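You operate a simulated robot arm through the tools that you are given. There is no shell and no other tool.

You run a simulated robot arm. Do the job below in one go: nothing can be reset, and whatever is moved stays where it is left.

JOB
Dome the blue pendant with four drops from the doming bottle.
Fine: set it on the black peg first, put the dropper back, and stand the dome cover over the wet pendant.

It is judged by the outcome, as a careful person would: the job done as asked, and still so three seconds after it is handed in. It fails if anything else is knocked over, pushed out of place, dropped, spilled or broken. A push-on lid holds only when it is set on centred and level and pressed home; a screw cap is set on level and turned clockwise until tight.

ROBOT AND FRAMES
A 7-joint arm with a two-finger parallel gripper, fixed in place. Base frame: the origin is on the floor under the middle of its stand, x ahead of it, y to its left, z up; the work surface is at about z = 80. Units: cm, rad, N and s.
With the tool pointing down near the work surface it reaches from about 24 to 68 cm from the base axis. Its first joint turns from -1.152 to 1.152 rad. Payload 2.4 kg.
The TCP is the grasp point between the finger pads, 3 cm short of the fingertips. In the tool frame z runs along the fingers and y along their closing line. The gripper opens to 9.4 cm. The fingers are 2.8 cm wide and 1 cm thick; the gripper's body (5 by 9.6 cm) begins 5.5 cm behind the TCP.
Orientation is that of the tool frame in the base frame, as a unit quaternion [w, x, y, z]. With the fingers straight down and closing along the base's y, the tool's x points along the base's -x, its y along +y and its z along -z.

CONTROLS
- The arm moves only by the tool jog_arm. Its arguments are lists of equal length, an entry for each row: "xyz": the shift along the tool's x, y, z in cm, a list of three; "turn": the turn, a rotation vector about the tool's x, y, z in rad, a list of three; "jaw": the opening, from 0 (shut) to 1 (fully open). In form: {"xyz": [[dx, dy, dz], ...], "turn": [[wx, wy, wz], ...], "jaw": [jaw, ...]}. A call has 1 to 20 rows; each row is the pose to reach, as a shift and turn from the pose commanded when the call began, along the tool's axes at that moment. Rows are played at 5 a second. More than 5 cm and 0.15 rad between two rows, or a gripper value outside its range, and nothing of the call is played. Where a pose cannot be reached the arm comes as near as it can. A force on the tool above 40 N (or 10 N above the force at the start of the call, whichever is more), or a blocked arm, ends the call early, and 0.2 s more pass. Each finger travels about 15.3 cm/s and halts on what it meets, pressing with about 21 N; the grip force reading is that of the motor and also rises with nothing between the fingers. The clock runs only during rows and for 0.2 s after the last one: add rows that repeat a pose to give the fingers time. It gives the time, the measured TCP pose, the force on the tool (base axes), the opening and the grip force at its end, in the units of the frame above (readings bear some noise), with the torque about the TCP (base axes, N m) and any sound that the robot's microphone picked up.
- Cameras (640 x 400 px; columns grow to the right, rows downward): "scene" is fixed at [4.62, 48.32, 144.45]; the picture's right is [-0.65, -0.76, 0.00], its down [-0.43, 0.37, -0.83] and it looks along [0.63, -0.54, -0.56] (base axes); focal length 359 px, centre (320, 200). "wrist" rides on the gripper at [7.6, 1.4, -10.3] in the tool frame; the picture's right is [-0.18, 0.98, 0.00], its down [-0.75, -0.14, -0.64] and it looks along [-0.63, -0.12, 0.77] (tool axes); focal length 243 px, centre (320, 200). There is no depth. A picture from a camera that has moved, and an enlarged one, comes with that camera's place and axes in the base frame and with its lens.
- camera(camera): a new picture of that camera. It takes no simulated time.
- close_up(camera, box): a new picture of the part [left, top, right, bottom] of that camera's present view, enlarged. It takes no simulated time.
- close_job(): hands the job in; it is judged then, once.

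Nothing tells you positions but the pictures and the camera data. Unless the task says otherwise, let go and move clear before handing in.

The tools are called after "Emit:" as name(argument=value, ...) on one line, values as JSON. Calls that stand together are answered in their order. jog_arm: Moves the arm, as the interface text tells. Its arguments: {"type":"object","properties":{"xyz":{"type":"array","items":{"type":"array","items":{"type":"number"}}},"turn":{"type":"array","items":{"type":"array","items":{"type":"number"}}},"jaw":{"type":"array","items":{"type":"number"}}},"required":["xyz","turn","jaw"]} The other tools are called the same way: camera (camera) takes a picture; close_up (camera, box) takes an enlarged picture of a part of a camera's view; close_job () hands the job in.

At the start:

```text
time_s: 0.0
eef_pos: [37.61, -5.15, 121.4]
tool_rot: [0.0, 0.0, 1.0, 0.0]
wrist_force: [-0.5, 0.8, 0.0]
torque: [0.04, 0.02, 0.0]
opening: 9.42
grip_force: 0.1
```

scene: 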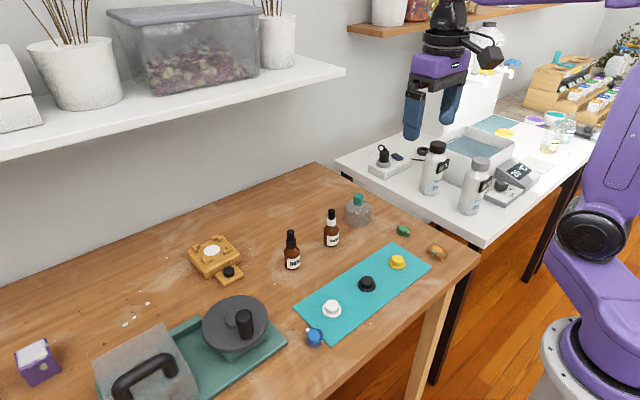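
wrist: 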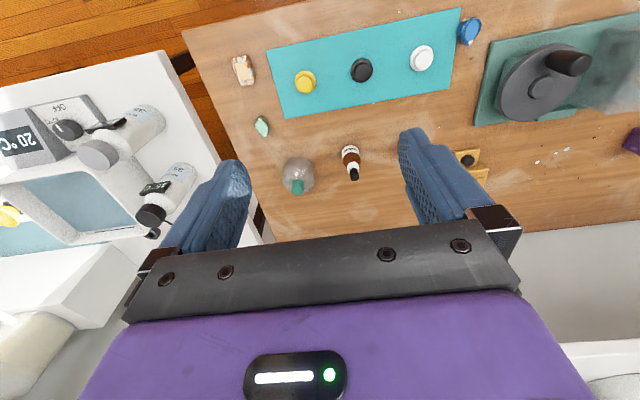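

I see a wooden table with a teal mat carrying yellow, black and white pegs, a blue pendant by the mat, two dropper bottles, and a dark domed cover on a green tray. I'll look closer at everything before moving.

Emit:
close_up(camera="scene", box=[270, 180, 470, 360])

Emit:
close_up(camera="scene", box=[80, 220, 300, 400])

Emit:
close_up(camera="wrist", box=[220, 0, 500, 200])

Emit:
close_up(camera="wrist", box=[440, 0, 640, 200])

Emit:
close_up(camera="scene", box=[270, 190, 350, 280])

```text
2.22 times, centred on (370, 270) of scene
camera zoom: at [4.62, 48.32, 144.45], right [-0.65, -0.76, 0.0], down [-0.43, 0.37, -0.83], along [0.63, -0.54, -0.56], focal length 799 px, centre (209, 44)
```

zoom: 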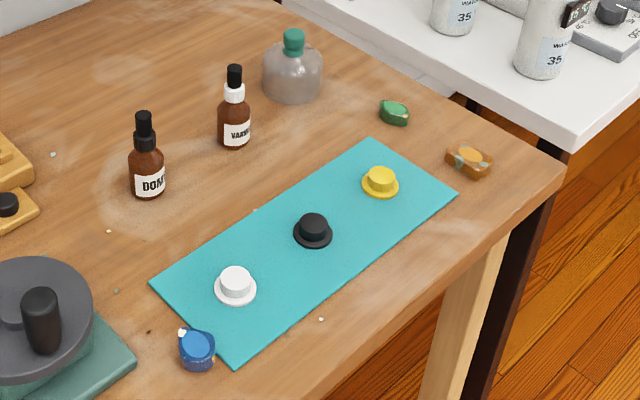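

```text
2.22 times, centred on (190, 310) of scene
camera zoom: at [4.62, 48.32, 144.45], right [-0.65, -0.76, 0.0], down [-0.43, 0.37, -0.83], along [0.63, -0.54, -0.56], focal length 799 px, centre (609, -44)
```

zoom: 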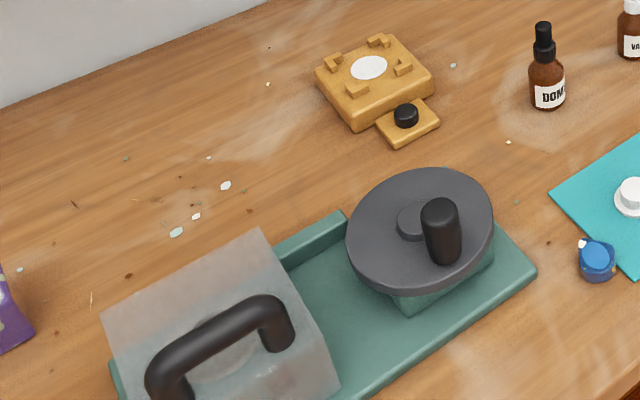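

```text
2.00 times, centred on (360, 100) of wrist
camera zoom: at [30.0, -3.82, 131.7], right [0.18, 0.98, 0.0], down [0.75, -0.14, 0.64], along [0.63, -0.12, -0.77], focal length 485 px, centre (240, 400)
```

zoom: 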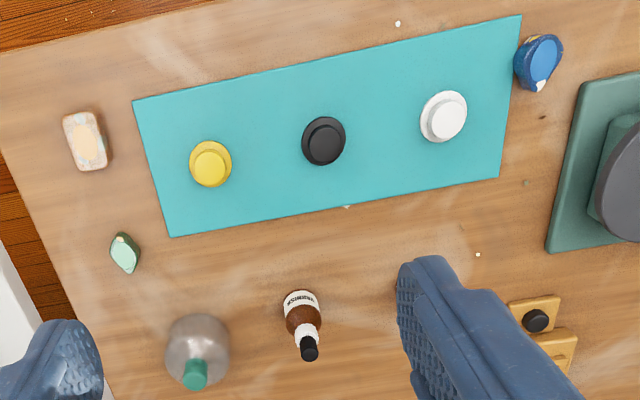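

```text
2.00 times, centred on (540, 100) of wrist
camera zoom: at [30.0, -3.82, 131.7], right [0.18, 0.98, 0.0], down [0.75, -0.14, 0.64], along [0.63, -0.12, -0.77], focal length 485 px, centre (-120, 400)
```

zoom: 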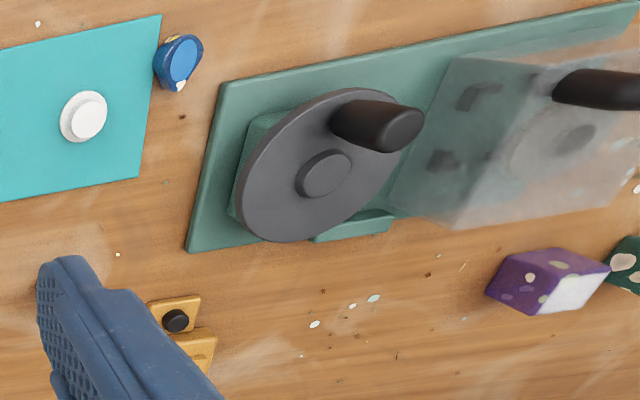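

```text
4.44 times, centred on (310, 235) of scene
camera zoom: at [4.62, 48.32, 144.45], right [-0.65, -0.76, 0.0], down [-0.43, 0.37, -0.83], along [0.63, -0.54, -0.56], focal length 1597 px, centre (364, 44)
```

zoom: 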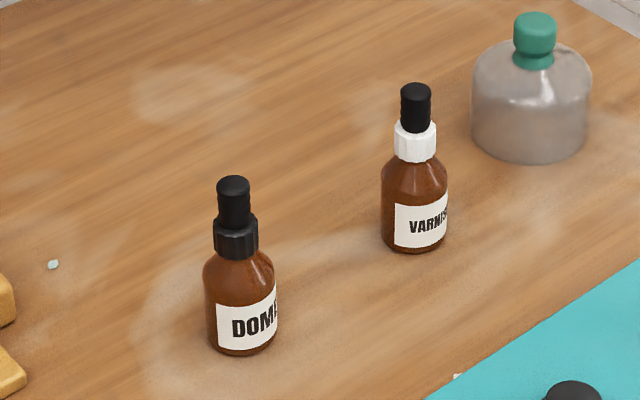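

The doming bottle is the one with the black collar (about x 58, y 11), the varnish bottle is the decoy (58, -2), and the dome cover is the clear cloche with a green knob (61, -14). The black peg is near (42, 1.6) and the blue pendant near (39, 20.5). I'll move the wrist camera over the pendant to see it properly.

Emit:
jog_arm(xyz=[[0, 4, 2.5], [0, 8, 5], [0.3, 12, 7.5], [0.6, 16, 10], [1, 20, 13], [1.3, 24, 16], [1.6, 25, 19]], turn=[[0, 0, 0], [0, 0, 0], [0, 0, 0], [0, 0, 0], [0, 0, 0], [0, 0, 0], [0, 0, 0]], jaw=[1, 1, 1, 1, 1, 1, 1])

Emit:
camera(camera="wrist")

Emit:
close_up(camera="wrist", box=[260, 20, 400, 140])

Emit:
close_up(camera="scene", box=[295, 290, 355, 350])

```text
refused: row 5 steps farther than a row can; nothing moved
```

```text
taken
camera wrist: at [30.0, -3.82, 131.7], right [0.18, 0.98, 0.0], down [0.75, -0.14, 0.64], along [0.63, -0.12, -0.77], focal length 243 px, centre (320, 200)
```

wrist: 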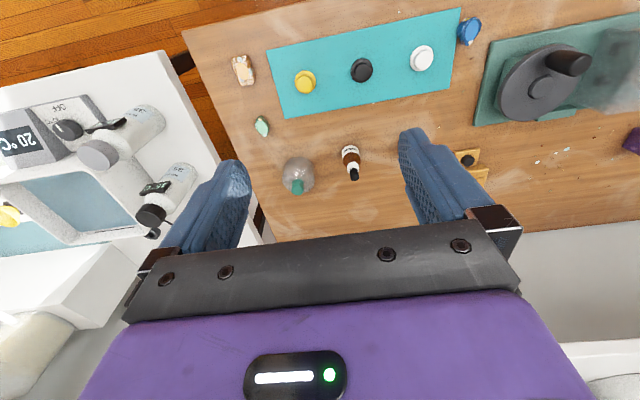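

```text
3.33 times, centred on (330, 80) of wrist
camera zoom: at [30.0, -3.82, 131.7], right [0.18, 0.98, 0.0], down [0.75, -0.14, 0.64], along [0.63, -0.12, -0.77], focal length 809 px, centre (287, 600)
```

zoom: 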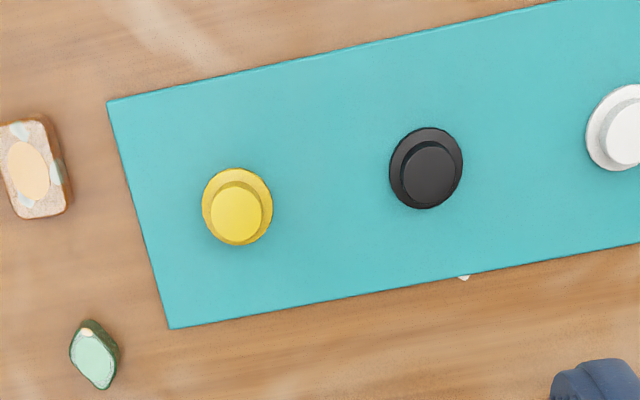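

```text
6.67 times, centred on (325, 320) of scene
camera zoom: at [4.62, 48.32, 144.45], right [-0.65, -0.76, 0.0], down [-0.43, 0.37, -0.83], along [0.63, -0.54, -0.56], focal length 2396 px, centre (287, -600)
```

zoom: 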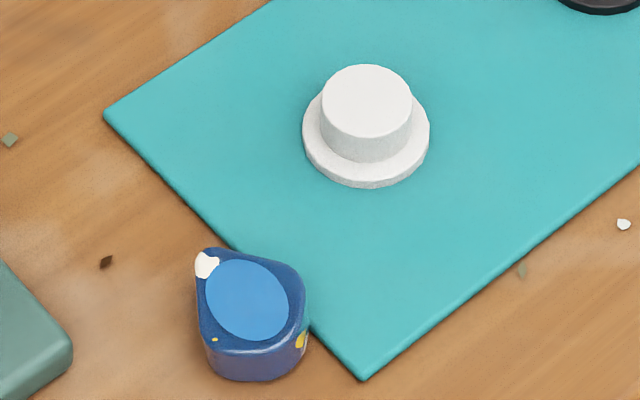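

Steps must be under 5 cm; I'll resend the approach toward the blue pendant (near 39, 20.5) in smaller steps so the wrist camera can look at it.

Emit:
jog_arm(xyz=[[0, 3.5, 2.5], [0, 7, 5], [0.3, 10.5, 7.5], [0.6, 14, 10], [1, 17.5, 12.5], [1.3, 21, 15], [1.6, 24, 17.5], [1.6, 25, 19], [1.6, 25, 19]], turn=[[0, 0, 0], [0, 0, 0], [0, 0, 0], [0, 0, 0], [0, 0, 0], [0, 0, 0], [0, 0, 0], [0, 0, 0], [0, 0, 0]], jaw=[1, 1, 1, 1, 1, 1, 1, 1, 1])

Emit:
camera(camera="wrist")

Emit:
close_up(camera="wrist", box=[260, 20, 400, 140])

Emit:
camera(camera="scene")

```text
time_s: 2.0
eef_pos: [36.02, 19.77, 102.45]
tool_rot: [0.0, 0.001, 1.0, 0.0]
wrist_force: [0.3, -0.8, -0.1]
torque: [-0.02, 0.0, -0.03]
opening: 9.39
grip_force: 0.1
```

```text
taken
camera wrist: at [28.48, 21.26, 112.75], right [0.18, 0.98, 0.0], down [0.75, -0.14, 0.64], along [0.63, -0.12, -0.77], focal length 243 px, centre (320, 200)
```

wrist: 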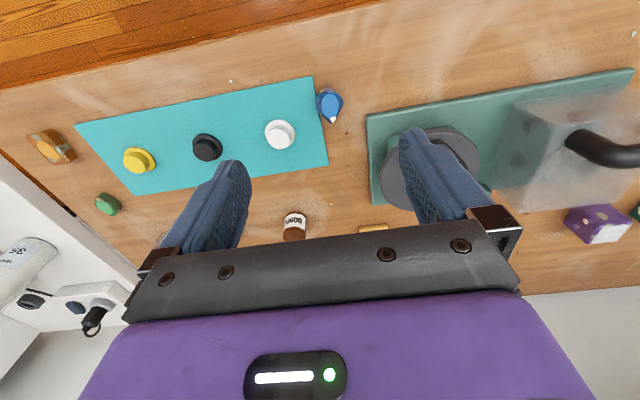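

```text
3.33 times, centred on (330, 80) of wrist
camera zoom: at [28.48, 21.26, 112.75], right [0.18, 0.98, 0.0], down [0.75, -0.14, 0.64], along [0.63, -0.12, -0.77], focal length 809 px, centre (287, 600)
```

zoom: 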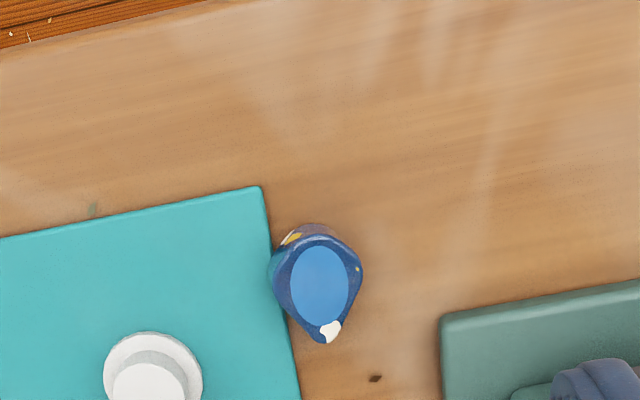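

```text
taken
```

scene: 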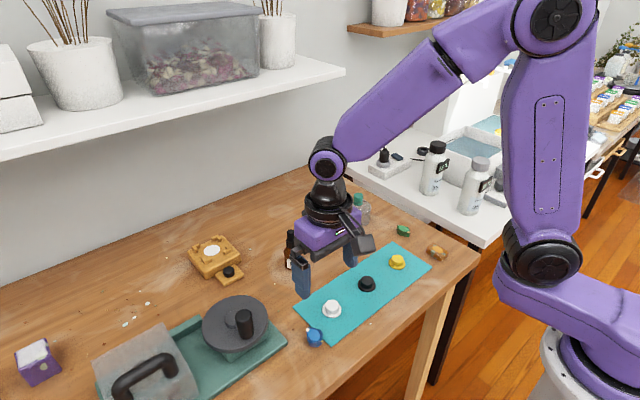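

The pendant is a teardrop cabochon about 3.4 cm wide, its tip pointing roughly +x, centred near (39, 20.5). I'll descend with a narrower jaw to look at it from closer.

Emit:
jog_arm(xyz=[[0.5, 0.2, 3], [1, 0.4, 6], [1.5, 0.6, 9], [1.5, 0.6, 10], [1.5, 0.6, 10]], turn=[[0, 0, 0], [0, 0, 0], [0, 0, 0], [0, 0, 0], [0, 0, 0]], jaw=[0.9, 0.8, 0.7, 0.6, 0.6])

Emit:
camera(camera="wrist")

Emit:
close_up(camera="wrist", box=[250, 90, 390, 190])

Emit:
close_up(camera="scene", box=[280, 270, 380, 350])

```text
time_s: 3.2
eef_pos: [34.45, 20.35, 92.52]
tool_rot: [0.0, 0.0, 1.0, 0.0]
wrist_force: [-0.7, -0.4, 0.0]
torque: [-0.01, -0.01, 0.01]
opening: 5.65
grip_force: 0.2
```

```text
taken
camera wrist: at [26.88, 21.83, 102.75], right [0.18, 0.98, 0.0], down [0.75, -0.14, 0.64], along [0.63, -0.12, -0.77], focal length 243 px, centre (320, 200)
```

wrist: 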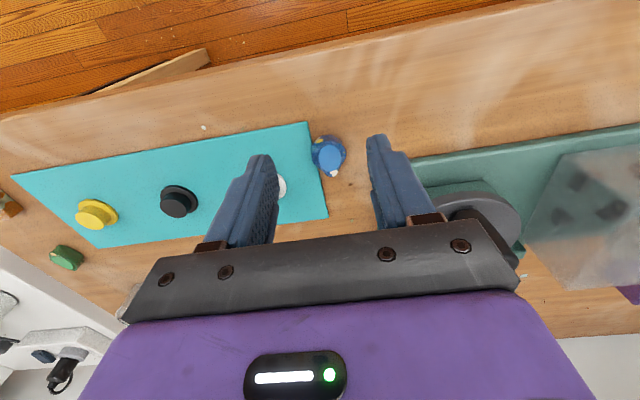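

```text
4.00 times, centred on (320, 140) of wrist
camera zoom: at [26.88, 21.83, 102.75], right [0.18, 0.98, 0.0], down [0.75, -0.14, 0.64], along [0.63, -0.12, -0.77], focal length 970 px, centre (320, 440)
```

zoom: 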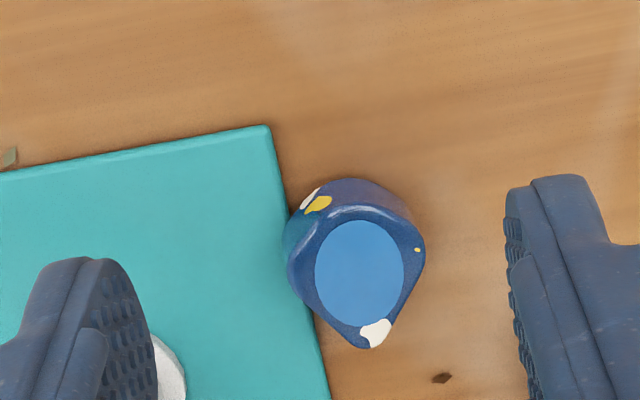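

```text
5.00 times, centred on (330, 310) of scene
camera zoom: at [4.62, 48.32, 144.45], right [-0.65, -0.76, 0.0], down [-0.43, 0.37, -0.83], along [0.63, -0.54, -0.56], focal length 1797 px, centre (270, -350)
```

zoom: 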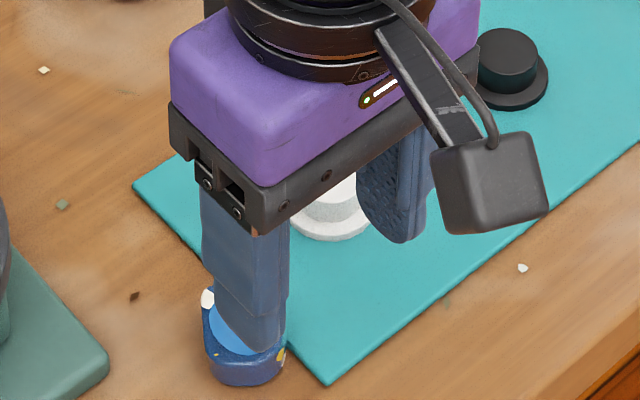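

Triangulating the two wrist views puts the pendant's face at about (39.0, 20.5, 81.8) and its width at 3.45 cm across y. I'll position the open fingers above it and check before lowering.

Emit:
jog_arm(xyz=[[-2, 0, 1.5], [-4.5, 0.05, 3], [-4.5, 0.05, 5], [-4.5, 0.05, 5]], turn=[[0, 0, -0.04], [0, 0, -0.078], [0, 0, -0.078], [0, 0, -0.078]], jaw=[0.6, 0.6, 0.6, 0.6])

Emit:
camera(camera="wrist")

Emit:
close_up(camera="scene", box=[280, 270, 380, 350])

```text
time_s: 4.2
eef_pos: [38.91, 20.51, 87.38]
tool_rot: [0.0, -0.04, 0.999, 0.0]
wrist_force: [-0.7, 0.2, 0.1]
torque: [0.01, -0.02, 0.0]
opening: 5.63
grip_force: 0.0
```

```text
taken
camera wrist: at [31.31, 21.22, 97.68], right [0.11, 0.99, 0.0], down [0.76, -0.08, 0.64], along [0.64, -0.07, -0.77], focal length 243 px, centre (320, 200)
```

wrist: 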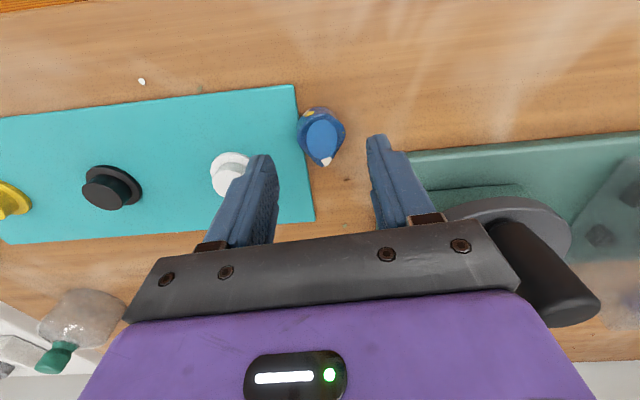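

```text
5.00 times, centred on (330, 310) of scene
camera zoom: at [4.62, 48.32, 144.45], right [-0.65, -0.76, 0.0], down [-0.43, 0.37, -0.83], along [0.63, -0.54, -0.56], focal length 1797 px, centre (270, -350)
```

zoom: 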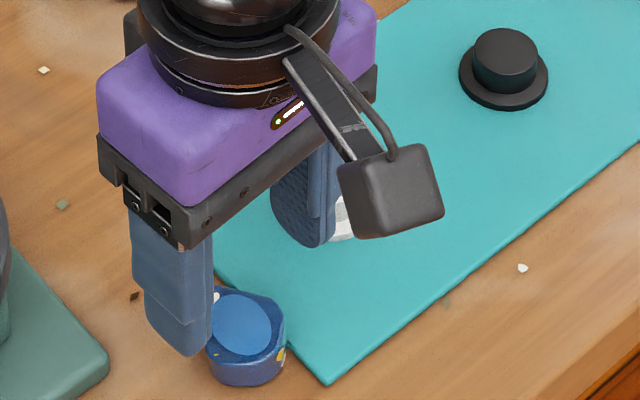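

The pendant sits between the fingers. I'll take a precise close-up here to confirm its x-position before I lower.

Emit:
close_up(camera="wrist", box=[270, 80, 390, 180])

Emit:
close_up(camera="wrist", box=[60, 120, 260, 230])

```text
4.00 times, centred on (330, 130) of wrist
camera zoom: at [31.31, 21.22, 97.68], right [0.11, 0.99, 0.0], down [0.76, -0.08, 0.64], along [0.64, -0.07, -0.77], focal length 970 px, centre (280, 480)
```

zoom: 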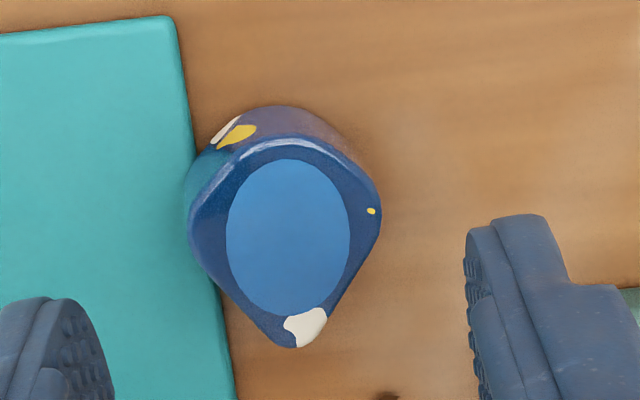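

```text
3.20 times, centred on (160, 175) of wrist
camera zoom: at [31.31, 21.22, 97.68], right [0.11, 0.99, 0.0], down [0.76, -0.08, 0.64], along [0.64, -0.07, -0.77], focal length 776 px, centre (832, 280)
```

zoom: 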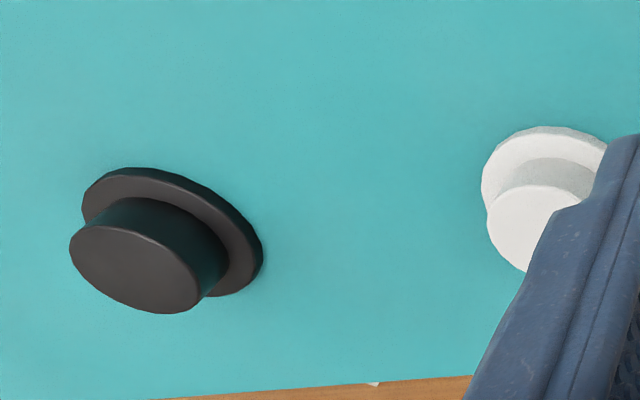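

The pendant's face is confirmed at (39.0, 20.56). I'll lower to put the fingertips just above the mat level and close on it.

Emit:
jog_arm(xyz=[[0, 0, 1.5], [0, 0, 3], [0, 0, 3.65], [0, 0, 3.65]], turn=[[0, 0, 0], [0, 0, 0], [0, 0, 0], [0, 0, 0]], jaw=[0.6, 0.6, 0.6, 0.6])

Emit:
close_up(camera="scene", box=[280, 270, 380, 350])

Emit:
close_up(camera="wrist", box=[250, 60, 410, 200])

```text
time_s: 5.2
eef_pos: [39.07, 20.4, 83.64]
tool_rot: [0.0, -0.039, 0.999, 0.0]
wrist_force: [0.2, 0.4, 0.3]
torque: [-0.02, 0.0, -0.03]
opening: 5.65
grip_force: 0.1
```

```text
5.00 times, centred on (330, 310) of scene
camera zoom: at [4.62, 48.32, 144.45], right [-0.65, -0.76, 0.0], down [-0.43, 0.37, -0.83], along [0.63, -0.54, -0.56], focal length 1797 px, centre (270, -350)
```

zoom: 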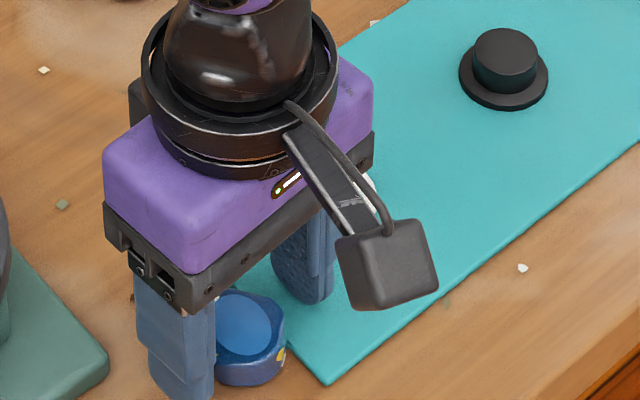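

```text
2.86 times, centred on (330, 130) of wrist
camera zoom: at [31.32, 21.2, 94.03], right [0.11, 0.99, 0.0], down [0.76, -0.08, 0.64], along [0.64, -0.07, -0.77], focal length 693 px, centre (291, 400)
```

zoom: 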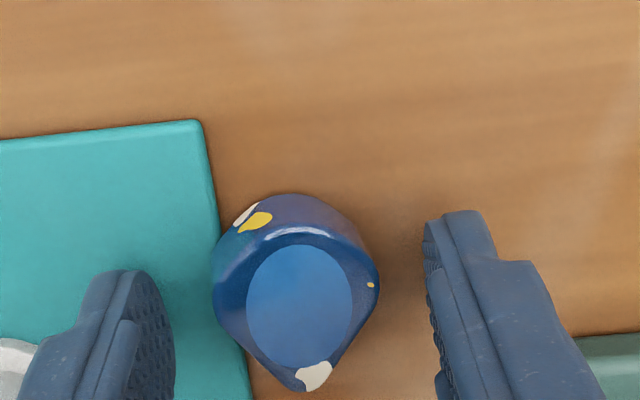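

The fingers straddle the pendant evenly and clear the mat. I'll close gently on it.

Emit:
jog_arm(xyz=[[0, 0, 0], [0, 0, 0], [0, 0, 0], [0, 0, 0]], turn=[[0, 0, 0], [0, 0, 0], [0, 0, 0], [0, 0, 0]], jaw=[0.45, 0.38, 0.32, 0.32])

Emit:
close_up(camera="wrist", box=[250, 60, 410, 200])

```text
time_s: 6.2
eef_pos: [39.06, 20.4, 83.72]
tool_rot: [0.0, -0.039, 0.999, 0.0]
wrist_force: [-0.1, 0.4, 2.8]
torque: [-0.06, 0.0, -0.01]
opening: 3.48
grip_force: 21.0
```

```text
2.86 times, centred on (330, 130) of wrist
camera zoom: at [31.31, 21.19, 94.05], right [0.11, 0.99, 0.0], down [0.76, -0.08, 0.64], along [0.64, -0.07, -0.77], focal length 693 px, centre (291, 400)
```

zoom: 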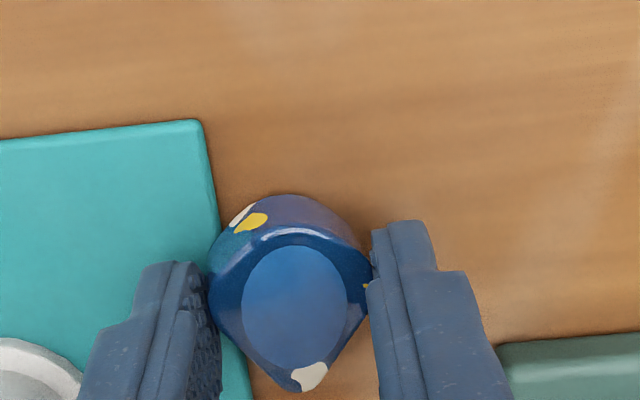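

Gripped at 3.48 cm with 21 N. I'll lift straight up and check the hold.

Emit:
jog_arm(xyz=[[0, 0, -1], [0, 0, -3], [0, 0, -6], [0, 0, -8], [0, 0, -8]], turn=[[0, 0, 0], [0, 0, 0], [0, 0, 0], [0, 0, 0], [0, 0, 0]], jaw=[0.32, 0.32, 0.32, 0.32, 0.32])

Emit:
close_up(camera="wrist", box=[250, 60, 410, 200])

Emit:
close_up(camera="scene", box=[280, 250, 380, 330])

```text
time_s: 7.4
eef_pos: [39.03, 20.44, 91.89]
tool_rot: [0.0, -0.04, 0.999, 0.0]
wrist_force: [-0.3, 0.9, -0.7]
torque: [0.03, 0.0, 0.04]
opening: 3.39
grip_force: 20.6
```

```text
2.86 times, centred on (330, 130) of wrist
camera zoom: at [31.31, 21.23, 102.1], right [0.11, 0.99, 0.0], down [0.76, -0.08, 0.64], along [0.64, -0.07, -0.77], focal length 693 px, centre (291, 400)
```

zoom: 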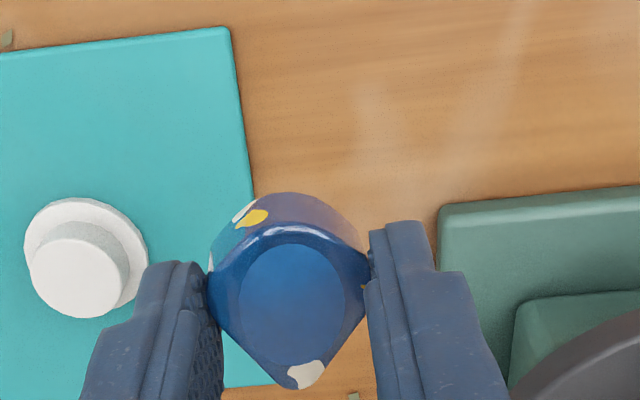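

```text
5.00 times, centred on (330, 290) of scene
camera zoom: at [4.62, 48.32, 144.45], right [-0.65, -0.76, 0.0], down [-0.43, 0.37, -0.83], along [0.63, -0.54, -0.56], focal length 1797 px, centre (270, -250)
```

zoom: 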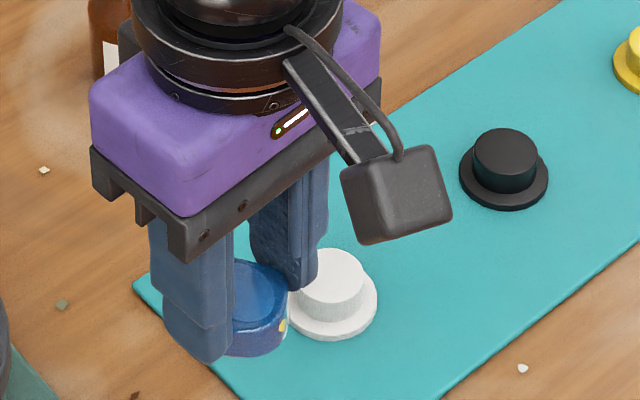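

The pendant is held level, its centre about 0.1 cm toward -x of the TCP. I'll carry it at a safe height to near the black peg and measure the peg.

Emit:
jog_arm(xyz=[[0.68, -3.64, 0], [1.37, -7.28, 0], [2.06, -10.9, 0], [2.74, -14.55, 0], [3.43, -18.19, 0], [3.43, -18.19, 0]], turn=[[0, 0, 0.016], [0, 0, 0.031], [0, 0, 0.047], [0, 0, 0.062], [0, 0, 0.078], [0, 0, 0.078]], jaw=[0.32, 0.32, 0.32, 0.32, 0.32, 0.32])

Emit:
camera(camera="wrist")

Emit:
close_up(camera="wrist", box=[240, 60, 400, 200])

Emit:
close_up(camera="scene", box=[320, 230, 420, 310])

```text
time_s: 8.8
eef_pos: [36.94, 1.99, 91.7]
tool_rot: [0.0, 0.0, 1.0, 0.0]
wrist_force: [-0.2, -0.3, 0.5]
torque: [-0.01, 0.01, -0.01]
opening: 3.39
grip_force: 21.5
```

```text
taken
camera wrist: at [29.41, 3.41, 102.11], right [0.18, 0.98, 0.0], down [0.75, -0.14, 0.64], along [0.63, -0.12, -0.77], focal length 243 px, centre (320, 200)
```

wrist: 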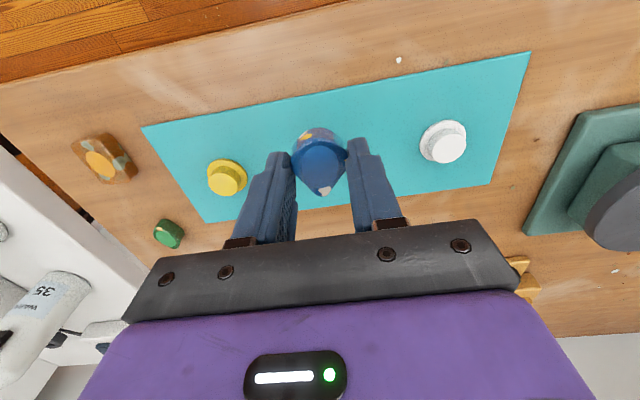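

```text
2.86 times, centred on (320, 130) of wrist
camera zoom: at [29.41, 3.41, 102.11], right [0.18, 0.98, 0.0], down [0.75, -0.14, 0.64], along [0.63, -0.12, -0.77], focal length 693 px, centre (320, 400)
```

zoom: 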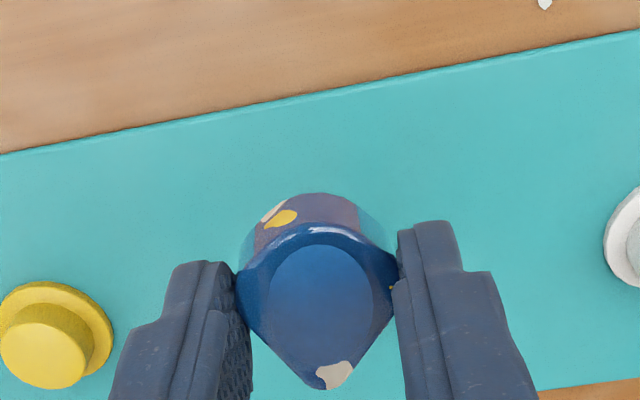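

```text
5.00 times, centred on (370, 270) of scene
camera zoom: at [4.63, 48.32, 144.45], right [-0.65, -0.76, 0.0], down [-0.43, 0.37, -0.83], along [0.63, -0.54, -0.56], focal length 1797 px, centre (70, -150)
```

zoom: 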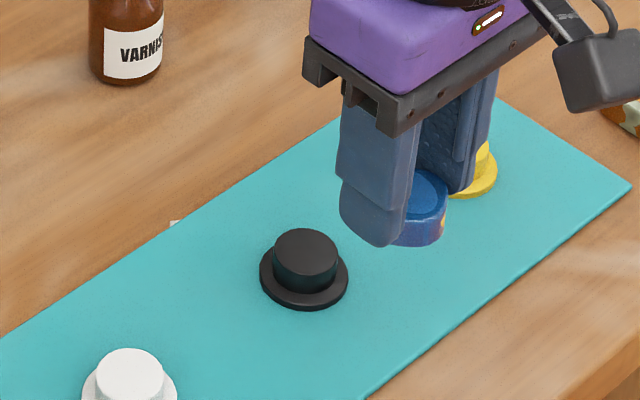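

The pendant hides the black peg from the wrist camera here. I'll go up and over the peg (est. 42.1, 1.9) so that both can be seen.

Emit:
jog_arm(xyz=[[-1, 0, -3], [-3.2, 0, -5.5], [-5.2, 0, -7], [-5.2, 0, -7]], turn=[[0, 0, 0], [0, 0, 0], [0, 0, 0], [0, 0, 0]], jaw=[0.32, 0.32, 0.32, 0.32])

Emit:
close_up(camera="wrist", box=[240, 50, 400, 200])

Emit:
close_up(camera="scene", box=[320, 210, 420, 310])

```text
time_s: 9.8
eef_pos: [42.19, 2.0, 98.75]
tool_rot: [0.0, 0.0, 1.0, 0.0]
wrist_force: [0.8, 0.3, -0.3]
torque: [-0.02, 0.01, -0.01]
opening: 3.4
grip_force: 21.2
```

```text
2.67 times, centred on (320, 125) of wrist
camera zoom: at [34.67, 3.37, 109.09], right [0.18, 0.98, 0.0], down [0.75, -0.14, 0.64], along [0.63, -0.12, -0.77], focal length 647 px, centre (320, 400)
```

zoom: 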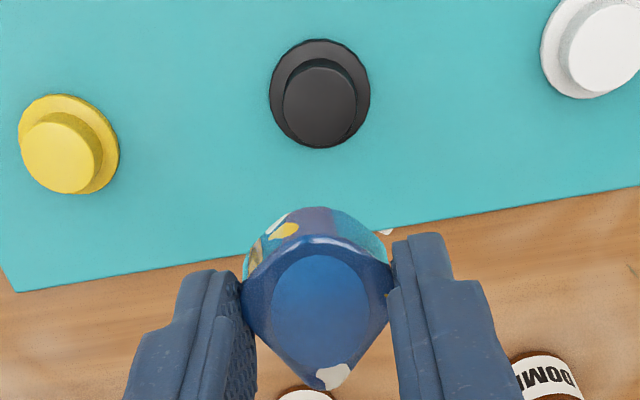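

```text
4.00 times, centred on (370, 260) of scene
camera zoom: at [4.62, 48.32, 144.45], right [-0.65, -0.76, 0.0], down [-0.43, 0.37, -0.83], along [0.63, -0.54, -0.56], focal length 1438 px, centre (120, -40)
```

zoom: 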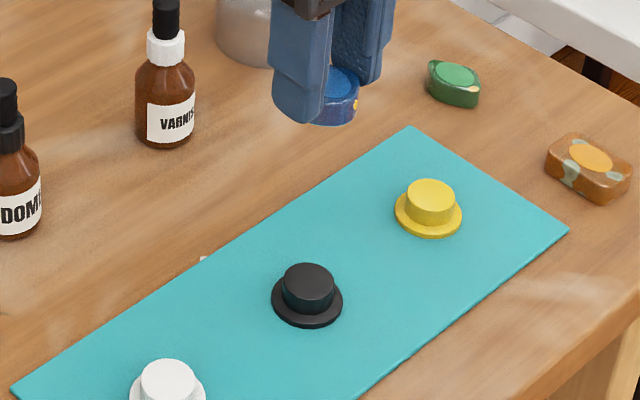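

The peg is at (42.03, 2.0) with its top near z = 82.2. I'll lower the pendant to just above it and look again.

Emit:
jog_arm(xyz=[[0.13, 0, 3], [0.13, 0, 6], [0.13, 0, 9], [0.13, 0, 11], [0.13, 0, 11.6], [0.13, 0, 11.6]], turn=[[0, 0, 0], [0, 0, 0], [0, 0, 0], [0, 0, 0], [0, 0, 0], [0, 0, 0]], jaw=[0.32, 0.32, 0.32, 0.32, 0.32, 0.32])

Emit:
close_up(camera="wrist", box=[240, 50, 400, 200])

Emit:
close_up(camera="scene", box=[330, 240, 410, 310])

```text
time_s: 11.2
eef_pos: [42.07, 2.1, 87.15]
tool_rot: [0.001, 0.0, 1.0, 0.0]
wrist_force: [0.2, -0.3, -0.6]
torque: [0.0, 0.02, 0.0]
opening: 3.39
grip_force: 21.2
```

```text
2.67 times, centred on (320, 125) of wrist
camera zoom: at [34.48, 3.43, 97.5], right [0.18, 0.98, 0.0], down [0.75, -0.14, 0.64], along [0.63, -0.12, -0.77], focal length 647 px, centre (320, 400)
```

zoom: 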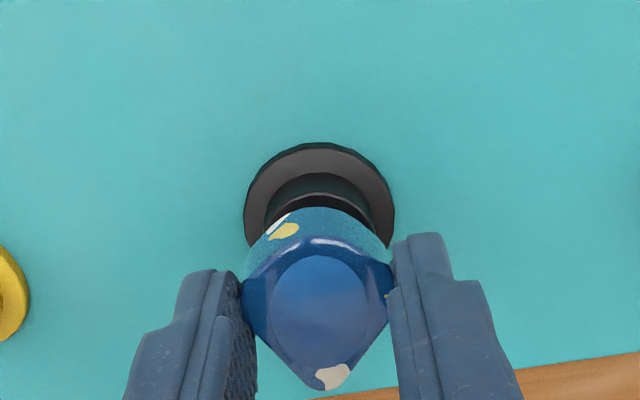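

```text
5.71 times, centred on (370, 275) of scene
camera zoom: at [4.62, 48.32, 144.45], right [-0.65, -0.76, 0.0], down [-0.43, 0.37, -0.83], along [0.63, -0.54, -0.56], focal length 2054 px, centre (34, -229)
```

zoom: 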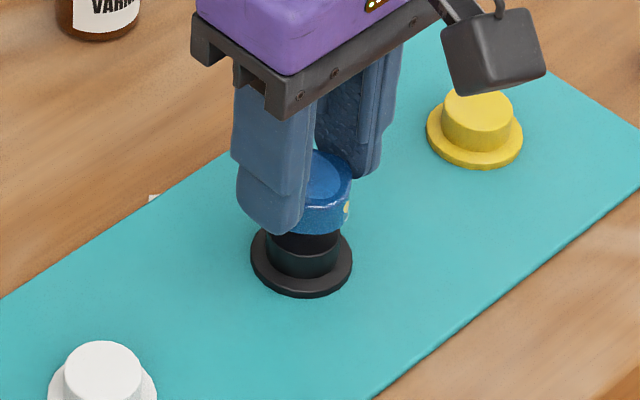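

The pendant is right over the peg with about 1 cm of gap. I'll lower in small steps, watching the force.

Emit:
jog_arm(xyz=[[0, 0, 0.4], [0, 0, 0.8], [0, 0, 0.8]], turn=[[0, 0, 0], [0, 0, 0], [0, 0, 0]], jaw=[0.32, 0.32, 0.32])

Emit:
close_up(camera="scene", box=[330, 240, 410, 310])

```text
time_s: 12.0
eef_pos: [42.1, 2.05, 86.37]
tool_rot: [-0.001, 0.0, 1.0, 0.0]
wrist_force: [0.0, 0.1, 0.4]
torque: [0.01, -0.01, -0.02]
opening: 3.37
grip_force: 21.1
```

```text
5.71 times, centred on (370, 275) of scene
camera zoom: at [4.62, 48.32, 144.45], right [-0.65, -0.76, 0.0], down [-0.43, 0.37, -0.83], along [0.63, -0.54, -0.56], focal length 2054 px, centre (34, -229)
```

zoom: 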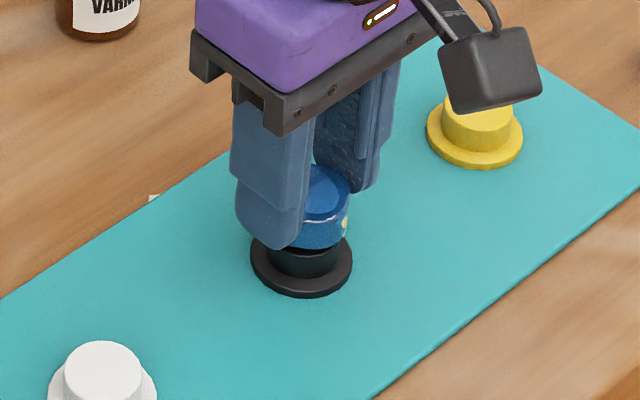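

No contact yet; continuing down in finer steps.

Emit:
jog_arm(xyz=[[0, 0, 0.15], [0, 0, 0.3], [0, 0, 0.3]], turn=[[0, 0, 0], [0, 0, 0], [0, 0, 0]], jaw=[0.32, 0.32, 0.32])

Emit:
close_up(camera="scene", box=[340, 250, 400, 300])

```text
time_s: 12.8
eef_pos: [42.09, 2.09, 86.17]
tool_rot: [0.001, 0.0, 1.0, -0.001]
wrist_force: [0.5, -0.4, -1.7]
torque: [0.01, -0.04, 0.0]
opening: 3.37
grip_force: 21.3
```

```text
8.00 times, centred on (370, 275) of scene
camera zoom: at [4.62, 48.32, 144.45], right [-0.65, -0.76, 0.0], down [-0.43, 0.37, -0.83], along [0.63, -0.54, -0.56], focal length 2875 px, centre (-80, -400)
```

zoom: 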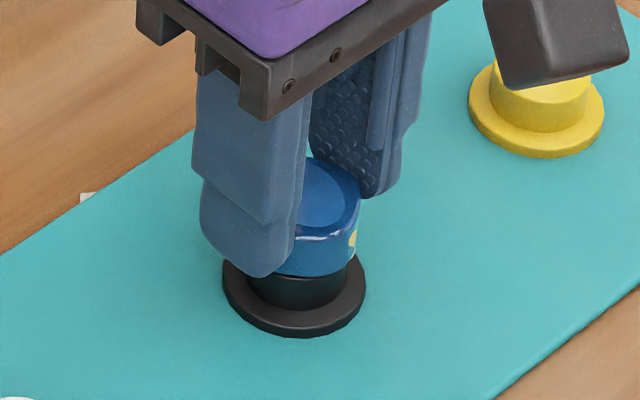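

Emit:
jog_arm(xyz=[[0, 0, 0.1], [0, 0, 0.1]], turn=[[0, 0, 0], [0, 0, 0]], jaw=[0.32, 0.32])

Emit:
close_up(camera="scene", box=[340, 250, 400, 300])

```text
time_s: 13.4
eef_pos: [42.16, 2.08, 86.08]
tool_rot: [0.0, 0.001, 1.0, 0.0]
wrist_force: [-1.1, -0.4, 0.1]
torque: [-0.02, 0.03, -0.01]
opening: 3.37
grip_force: 20.9
```

```text
8.00 times, centred on (370, 275) of scene
camera zoom: at [4.62, 48.32, 144.45], right [-0.65, -0.76, 0.0], down [-0.43, 0.37, -0.83], along [0.63, -0.54, -0.56], focal length 2875 px, centre (-80, -400)
```

zoom: 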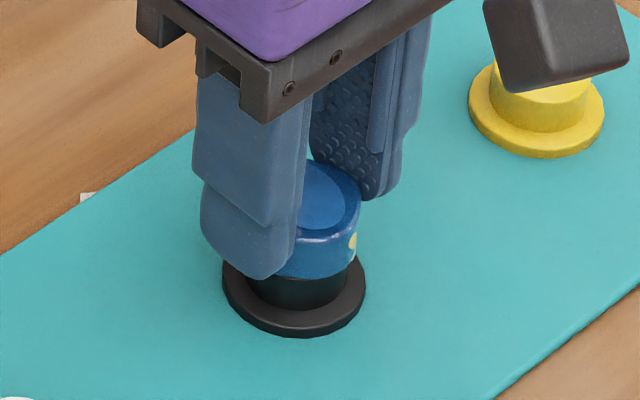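

Still no contact (readings are noise); another small step down.

Emit:
jog_arm(xyz=[[0, 0, 0.12], [0, 0, 0.12]], turn=[[0, 0, 0], [0, 0, 0]], jaw=[0.32, 0.32])

Emit:
close_up(camera="scene", box=[340, 250, 400, 300])

```text
time_s: 14.0
eef_pos: [42.07, 1.97, 85.81]
tool_rot: [0.0, 0.0, 1.0, 0.0]
wrist_force: [-0.5, -0.2, 2.9]
torque: [0.02, 0.04, 0.0]
opening: 3.38
grip_force: 21.3
```

```text
8.00 times, centred on (370, 275) of scene
camera zoom: at [4.62, 48.32, 144.46], right [-0.65, -0.76, 0.0], down [-0.43, 0.37, -0.83], along [0.63, -0.54, -0.56], focal length 2875 px, centre (-80, -400)
```

zoom: 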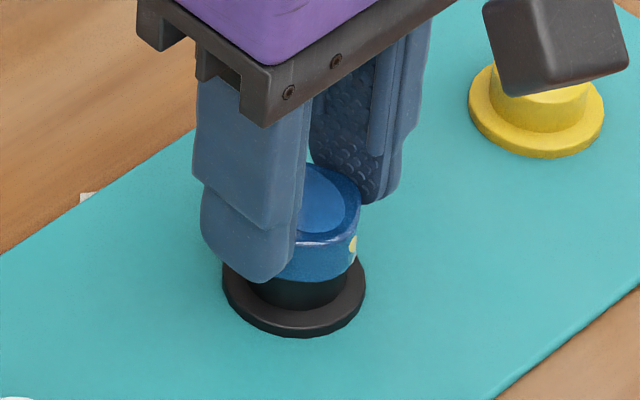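

Contact seems to have begun (2.9 N up). One more tiny press to confirm seating.

Emit:
jog_arm(xyz=[[0, 0, 0.04], [0, 0, 0.04]], turn=[[0, 0, 0], [0, 0, 0]], jaw=[0.32, 0.32])

Emit:
close_up(camera="wrist", box=[240, 50, 400, 200])

```text
time_s: 14.6
eef_pos: [42.0, 2.04, 85.77]
tool_rot: [-0.001, -0.001, 1.0, 0.0]
wrist_force: [-0.9, -0.6, 8.4]
torque: [0.06, -0.02, 0.01]
opening: 3.38
grip_force: 21.1
```

```text
2.67 times, centred on (320, 125) of wrist
camera zoom: at [34.48, 3.42, 96.11], right [0.18, 0.98, 0.0], down [0.75, -0.14, 0.64], along [0.63, -0.12, -0.77], focal length 647 px, centre (320, 400)
```

zoom: 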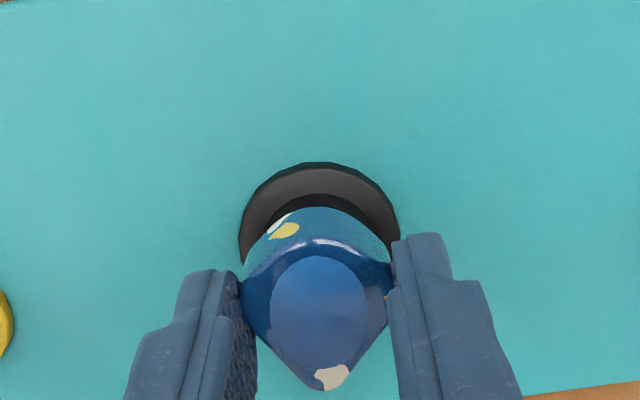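

Seated with 8.4 N on the peg. I'll open the jaw evenly and check that the pendant stays put.

Emit:
jog_arm(xyz=[[0, 0, 0], [0, 0, 0], [0, 0, 0], [0, 0, 0]], turn=[[0, 0, 0], [0, 0, 0], [0, 0, 0], [0, 0, 0]], jaw=[0.38, 0.45, 0.55, 0.55])

Emit:
close_up(camera="wrist", box=[240, 50, 400, 200])

Emit:
close_up(camera="scene", box=[340, 250, 400, 300])

```text
time_s: 15.6
eef_pos: [41.97, 1.98, 85.82]
tool_rot: [0.0, 0.0, 1.0, 0.0]
wrist_force: [0.7, -0.5, 0.4]
torque: [0.01, 0.01, -0.01]
opening: 5.19
grip_force: 0.0
```

```text
2.67 times, centred on (320, 125) of wrist
camera zoom: at [34.48, 3.42, 96.1], right [0.18, 0.98, 0.0], down [0.75, -0.14, 0.64], along [0.63, -0.12, -0.77], focal length 647 px, centre (320, 400)
```

zoom: 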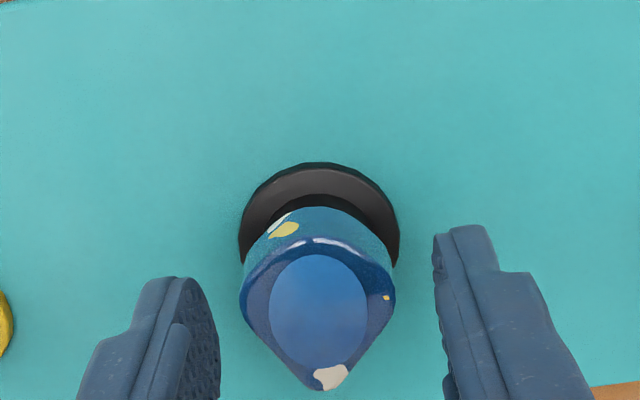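

```text
8.00 times, centred on (370, 275) of scene
camera zoom: at [4.62, 48.32, 144.45], right [-0.65, -0.76, 0.0], down [-0.43, 0.37, -0.83], along [0.63, -0.54, -0.56], focal length 2875 px, centre (-80, -400)
```

zoom: 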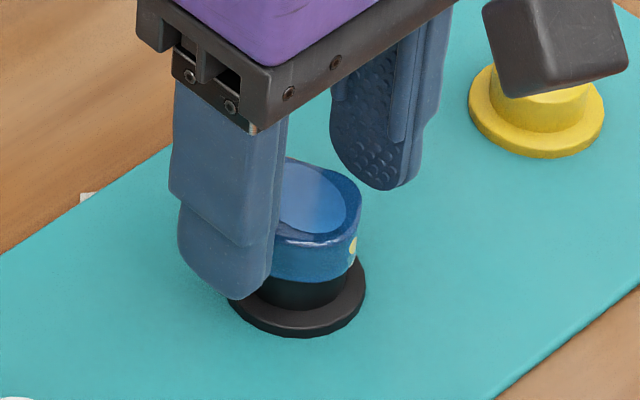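

The pendant rests on the black peg. I'll rise clear and look at it from above.

Emit:
jog_arm(xyz=[[0, 0, -2], [0, 0, -5], [0, 0, -9], [0, 0, -13], [0, 0, -16], [0, 0, -16]], turn=[[0, 0, 0], [0, 0, 0], [0, 0, 0], [0, 0, 0], [0, 0, 0], [0, 0, 0]], jaw=[0.55, 0.55, 0.55, 0.55, 0.55, 0.55])

Emit:
camera(camera="wrist")

Emit:
close_up(camera="wrist", box=[260, 40, 380, 140])

Emit:
close_up(camera="scene", box=[340, 250, 400, 300])

```text
time_s: 17.0
eef_pos: [42.04, 2.0, 101.77]
tool_rot: [-0.001, 0.0, 1.0, 0.0]
wrist_force: [0.2, 0.3, -1.0]
torque: [0.03, 0.0, 0.0]
opening: 5.14
grip_force: 0.1
```

```text
taken
camera wrist: at [34.44, 3.42, 112.14], right [0.18, 0.98, 0.0], down [0.75, -0.14, 0.64], along [0.63, -0.12, -0.77], focal length 243 px, centre (320, 200)
```

wrist: 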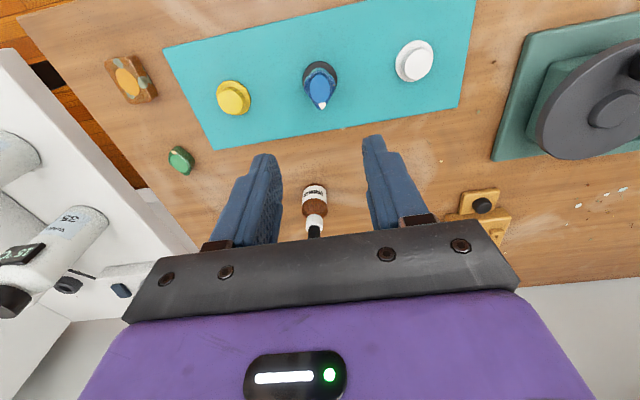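

```text
4.00 times, centred on (320, 90) of wrist
camera zoom: at [34.44, 3.42, 112.14], right [0.18, 0.98, 0.0], down [0.75, -0.14, 0.64], along [0.63, -0.12, -0.77], focal length 970 px, centre (320, 640)
```

zoom: 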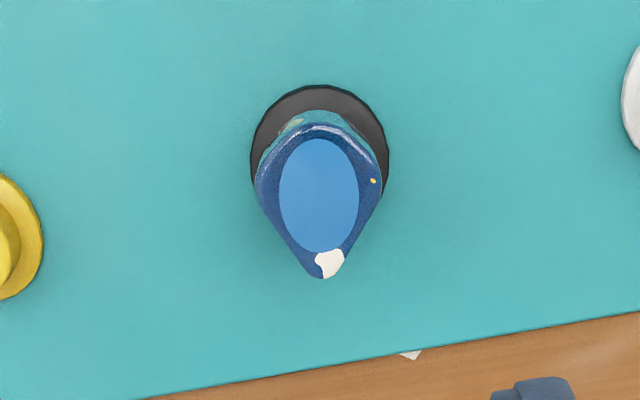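

```text
8.00 times, centred on (370, 275) of scene
camera zoom: at [4.62, 48.32, 144.45], right [-0.65, -0.76, 0.0], down [-0.43, 0.37, -0.83], along [0.63, -0.54, -0.56], focal length 2875 px, centre (-80, -400)
```

zoom: 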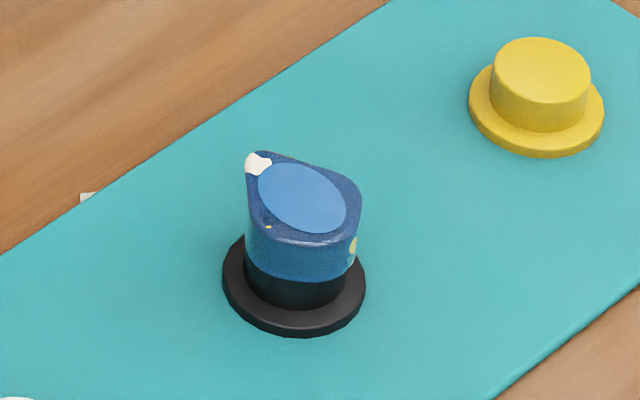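

The pendant sits level on the black peg, face centred near (42.1, 1.95) at z≈83.9. Next I'll inspect the doming bottle near (58.5, 11.4).

Emit:
jog_arm(xyz=[[-3, 3, -1], [-6, 6, -2], [-8, 9, -3], [-9, 9.5, -4], [-9, 9.5, -4]], turn=[[0, 0, 0], [0, 0, 0], [0, 0, 0], [0, 0, 0], [0, 0, 0]], jaw=[0.6, 0.7, 0.8, 0.8, 0.8])

Emit:
camera(camera="wrist")

Emit:
close_up(camera="wrist", box=[270, 90, 390, 210])

Emit:
close_up(camera="scene", box=[260, 210, 340, 280])

```text
time_s: 18.2
eef_pos: [51.01, 11.46, 105.85]
tool_rot: [0.001, 0.0, 1.0, 0.0]
wrist_force: [-0.7, 0.0, -0.3]
torque: [0.01, 0.01, 0.02]
opening: 7.51
grip_force: 0.1
```

```text
taken
camera wrist: at [43.5, 12.89, 116.11], right [0.18, 0.98, 0.0], down [0.75, -0.14, 0.64], along [0.63, -0.12, -0.77], focal length 243 px, centre (320, 200)
```

wrist: 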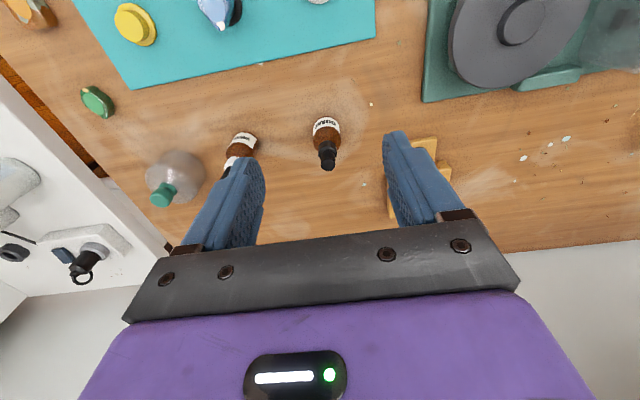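

```text
3.33 times, centred on (330, 150) of wrist
camera zoom: at [43.5, 12.89, 116.11], right [0.18, 0.98, 0.0], down [0.75, -0.14, 0.64], along [0.63, -0.12, -0.77], focal length 809 px, centre (287, 367)
```

zoom: 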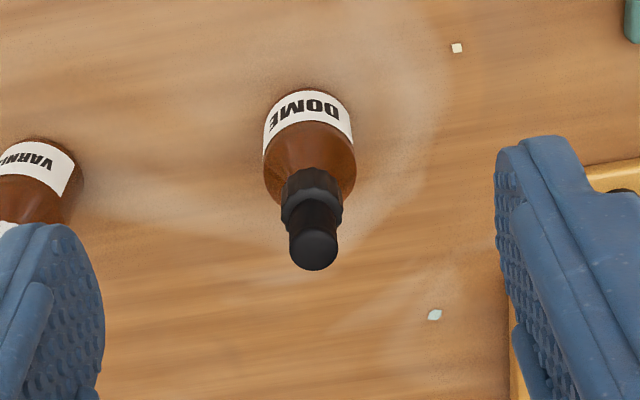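

```text
5.71 times, centred on (300, 245) of scene
camera zoom: at [4.62, 48.33, 144.45], right [-0.65, -0.76, 0.0], down [-0.43, 0.37, -0.83], along [0.63, -0.54, -0.56], focal length 2054 px, centre (434, -57)
```

zoom: 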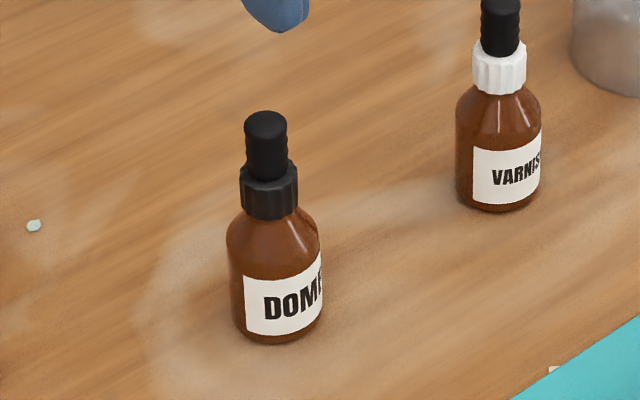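

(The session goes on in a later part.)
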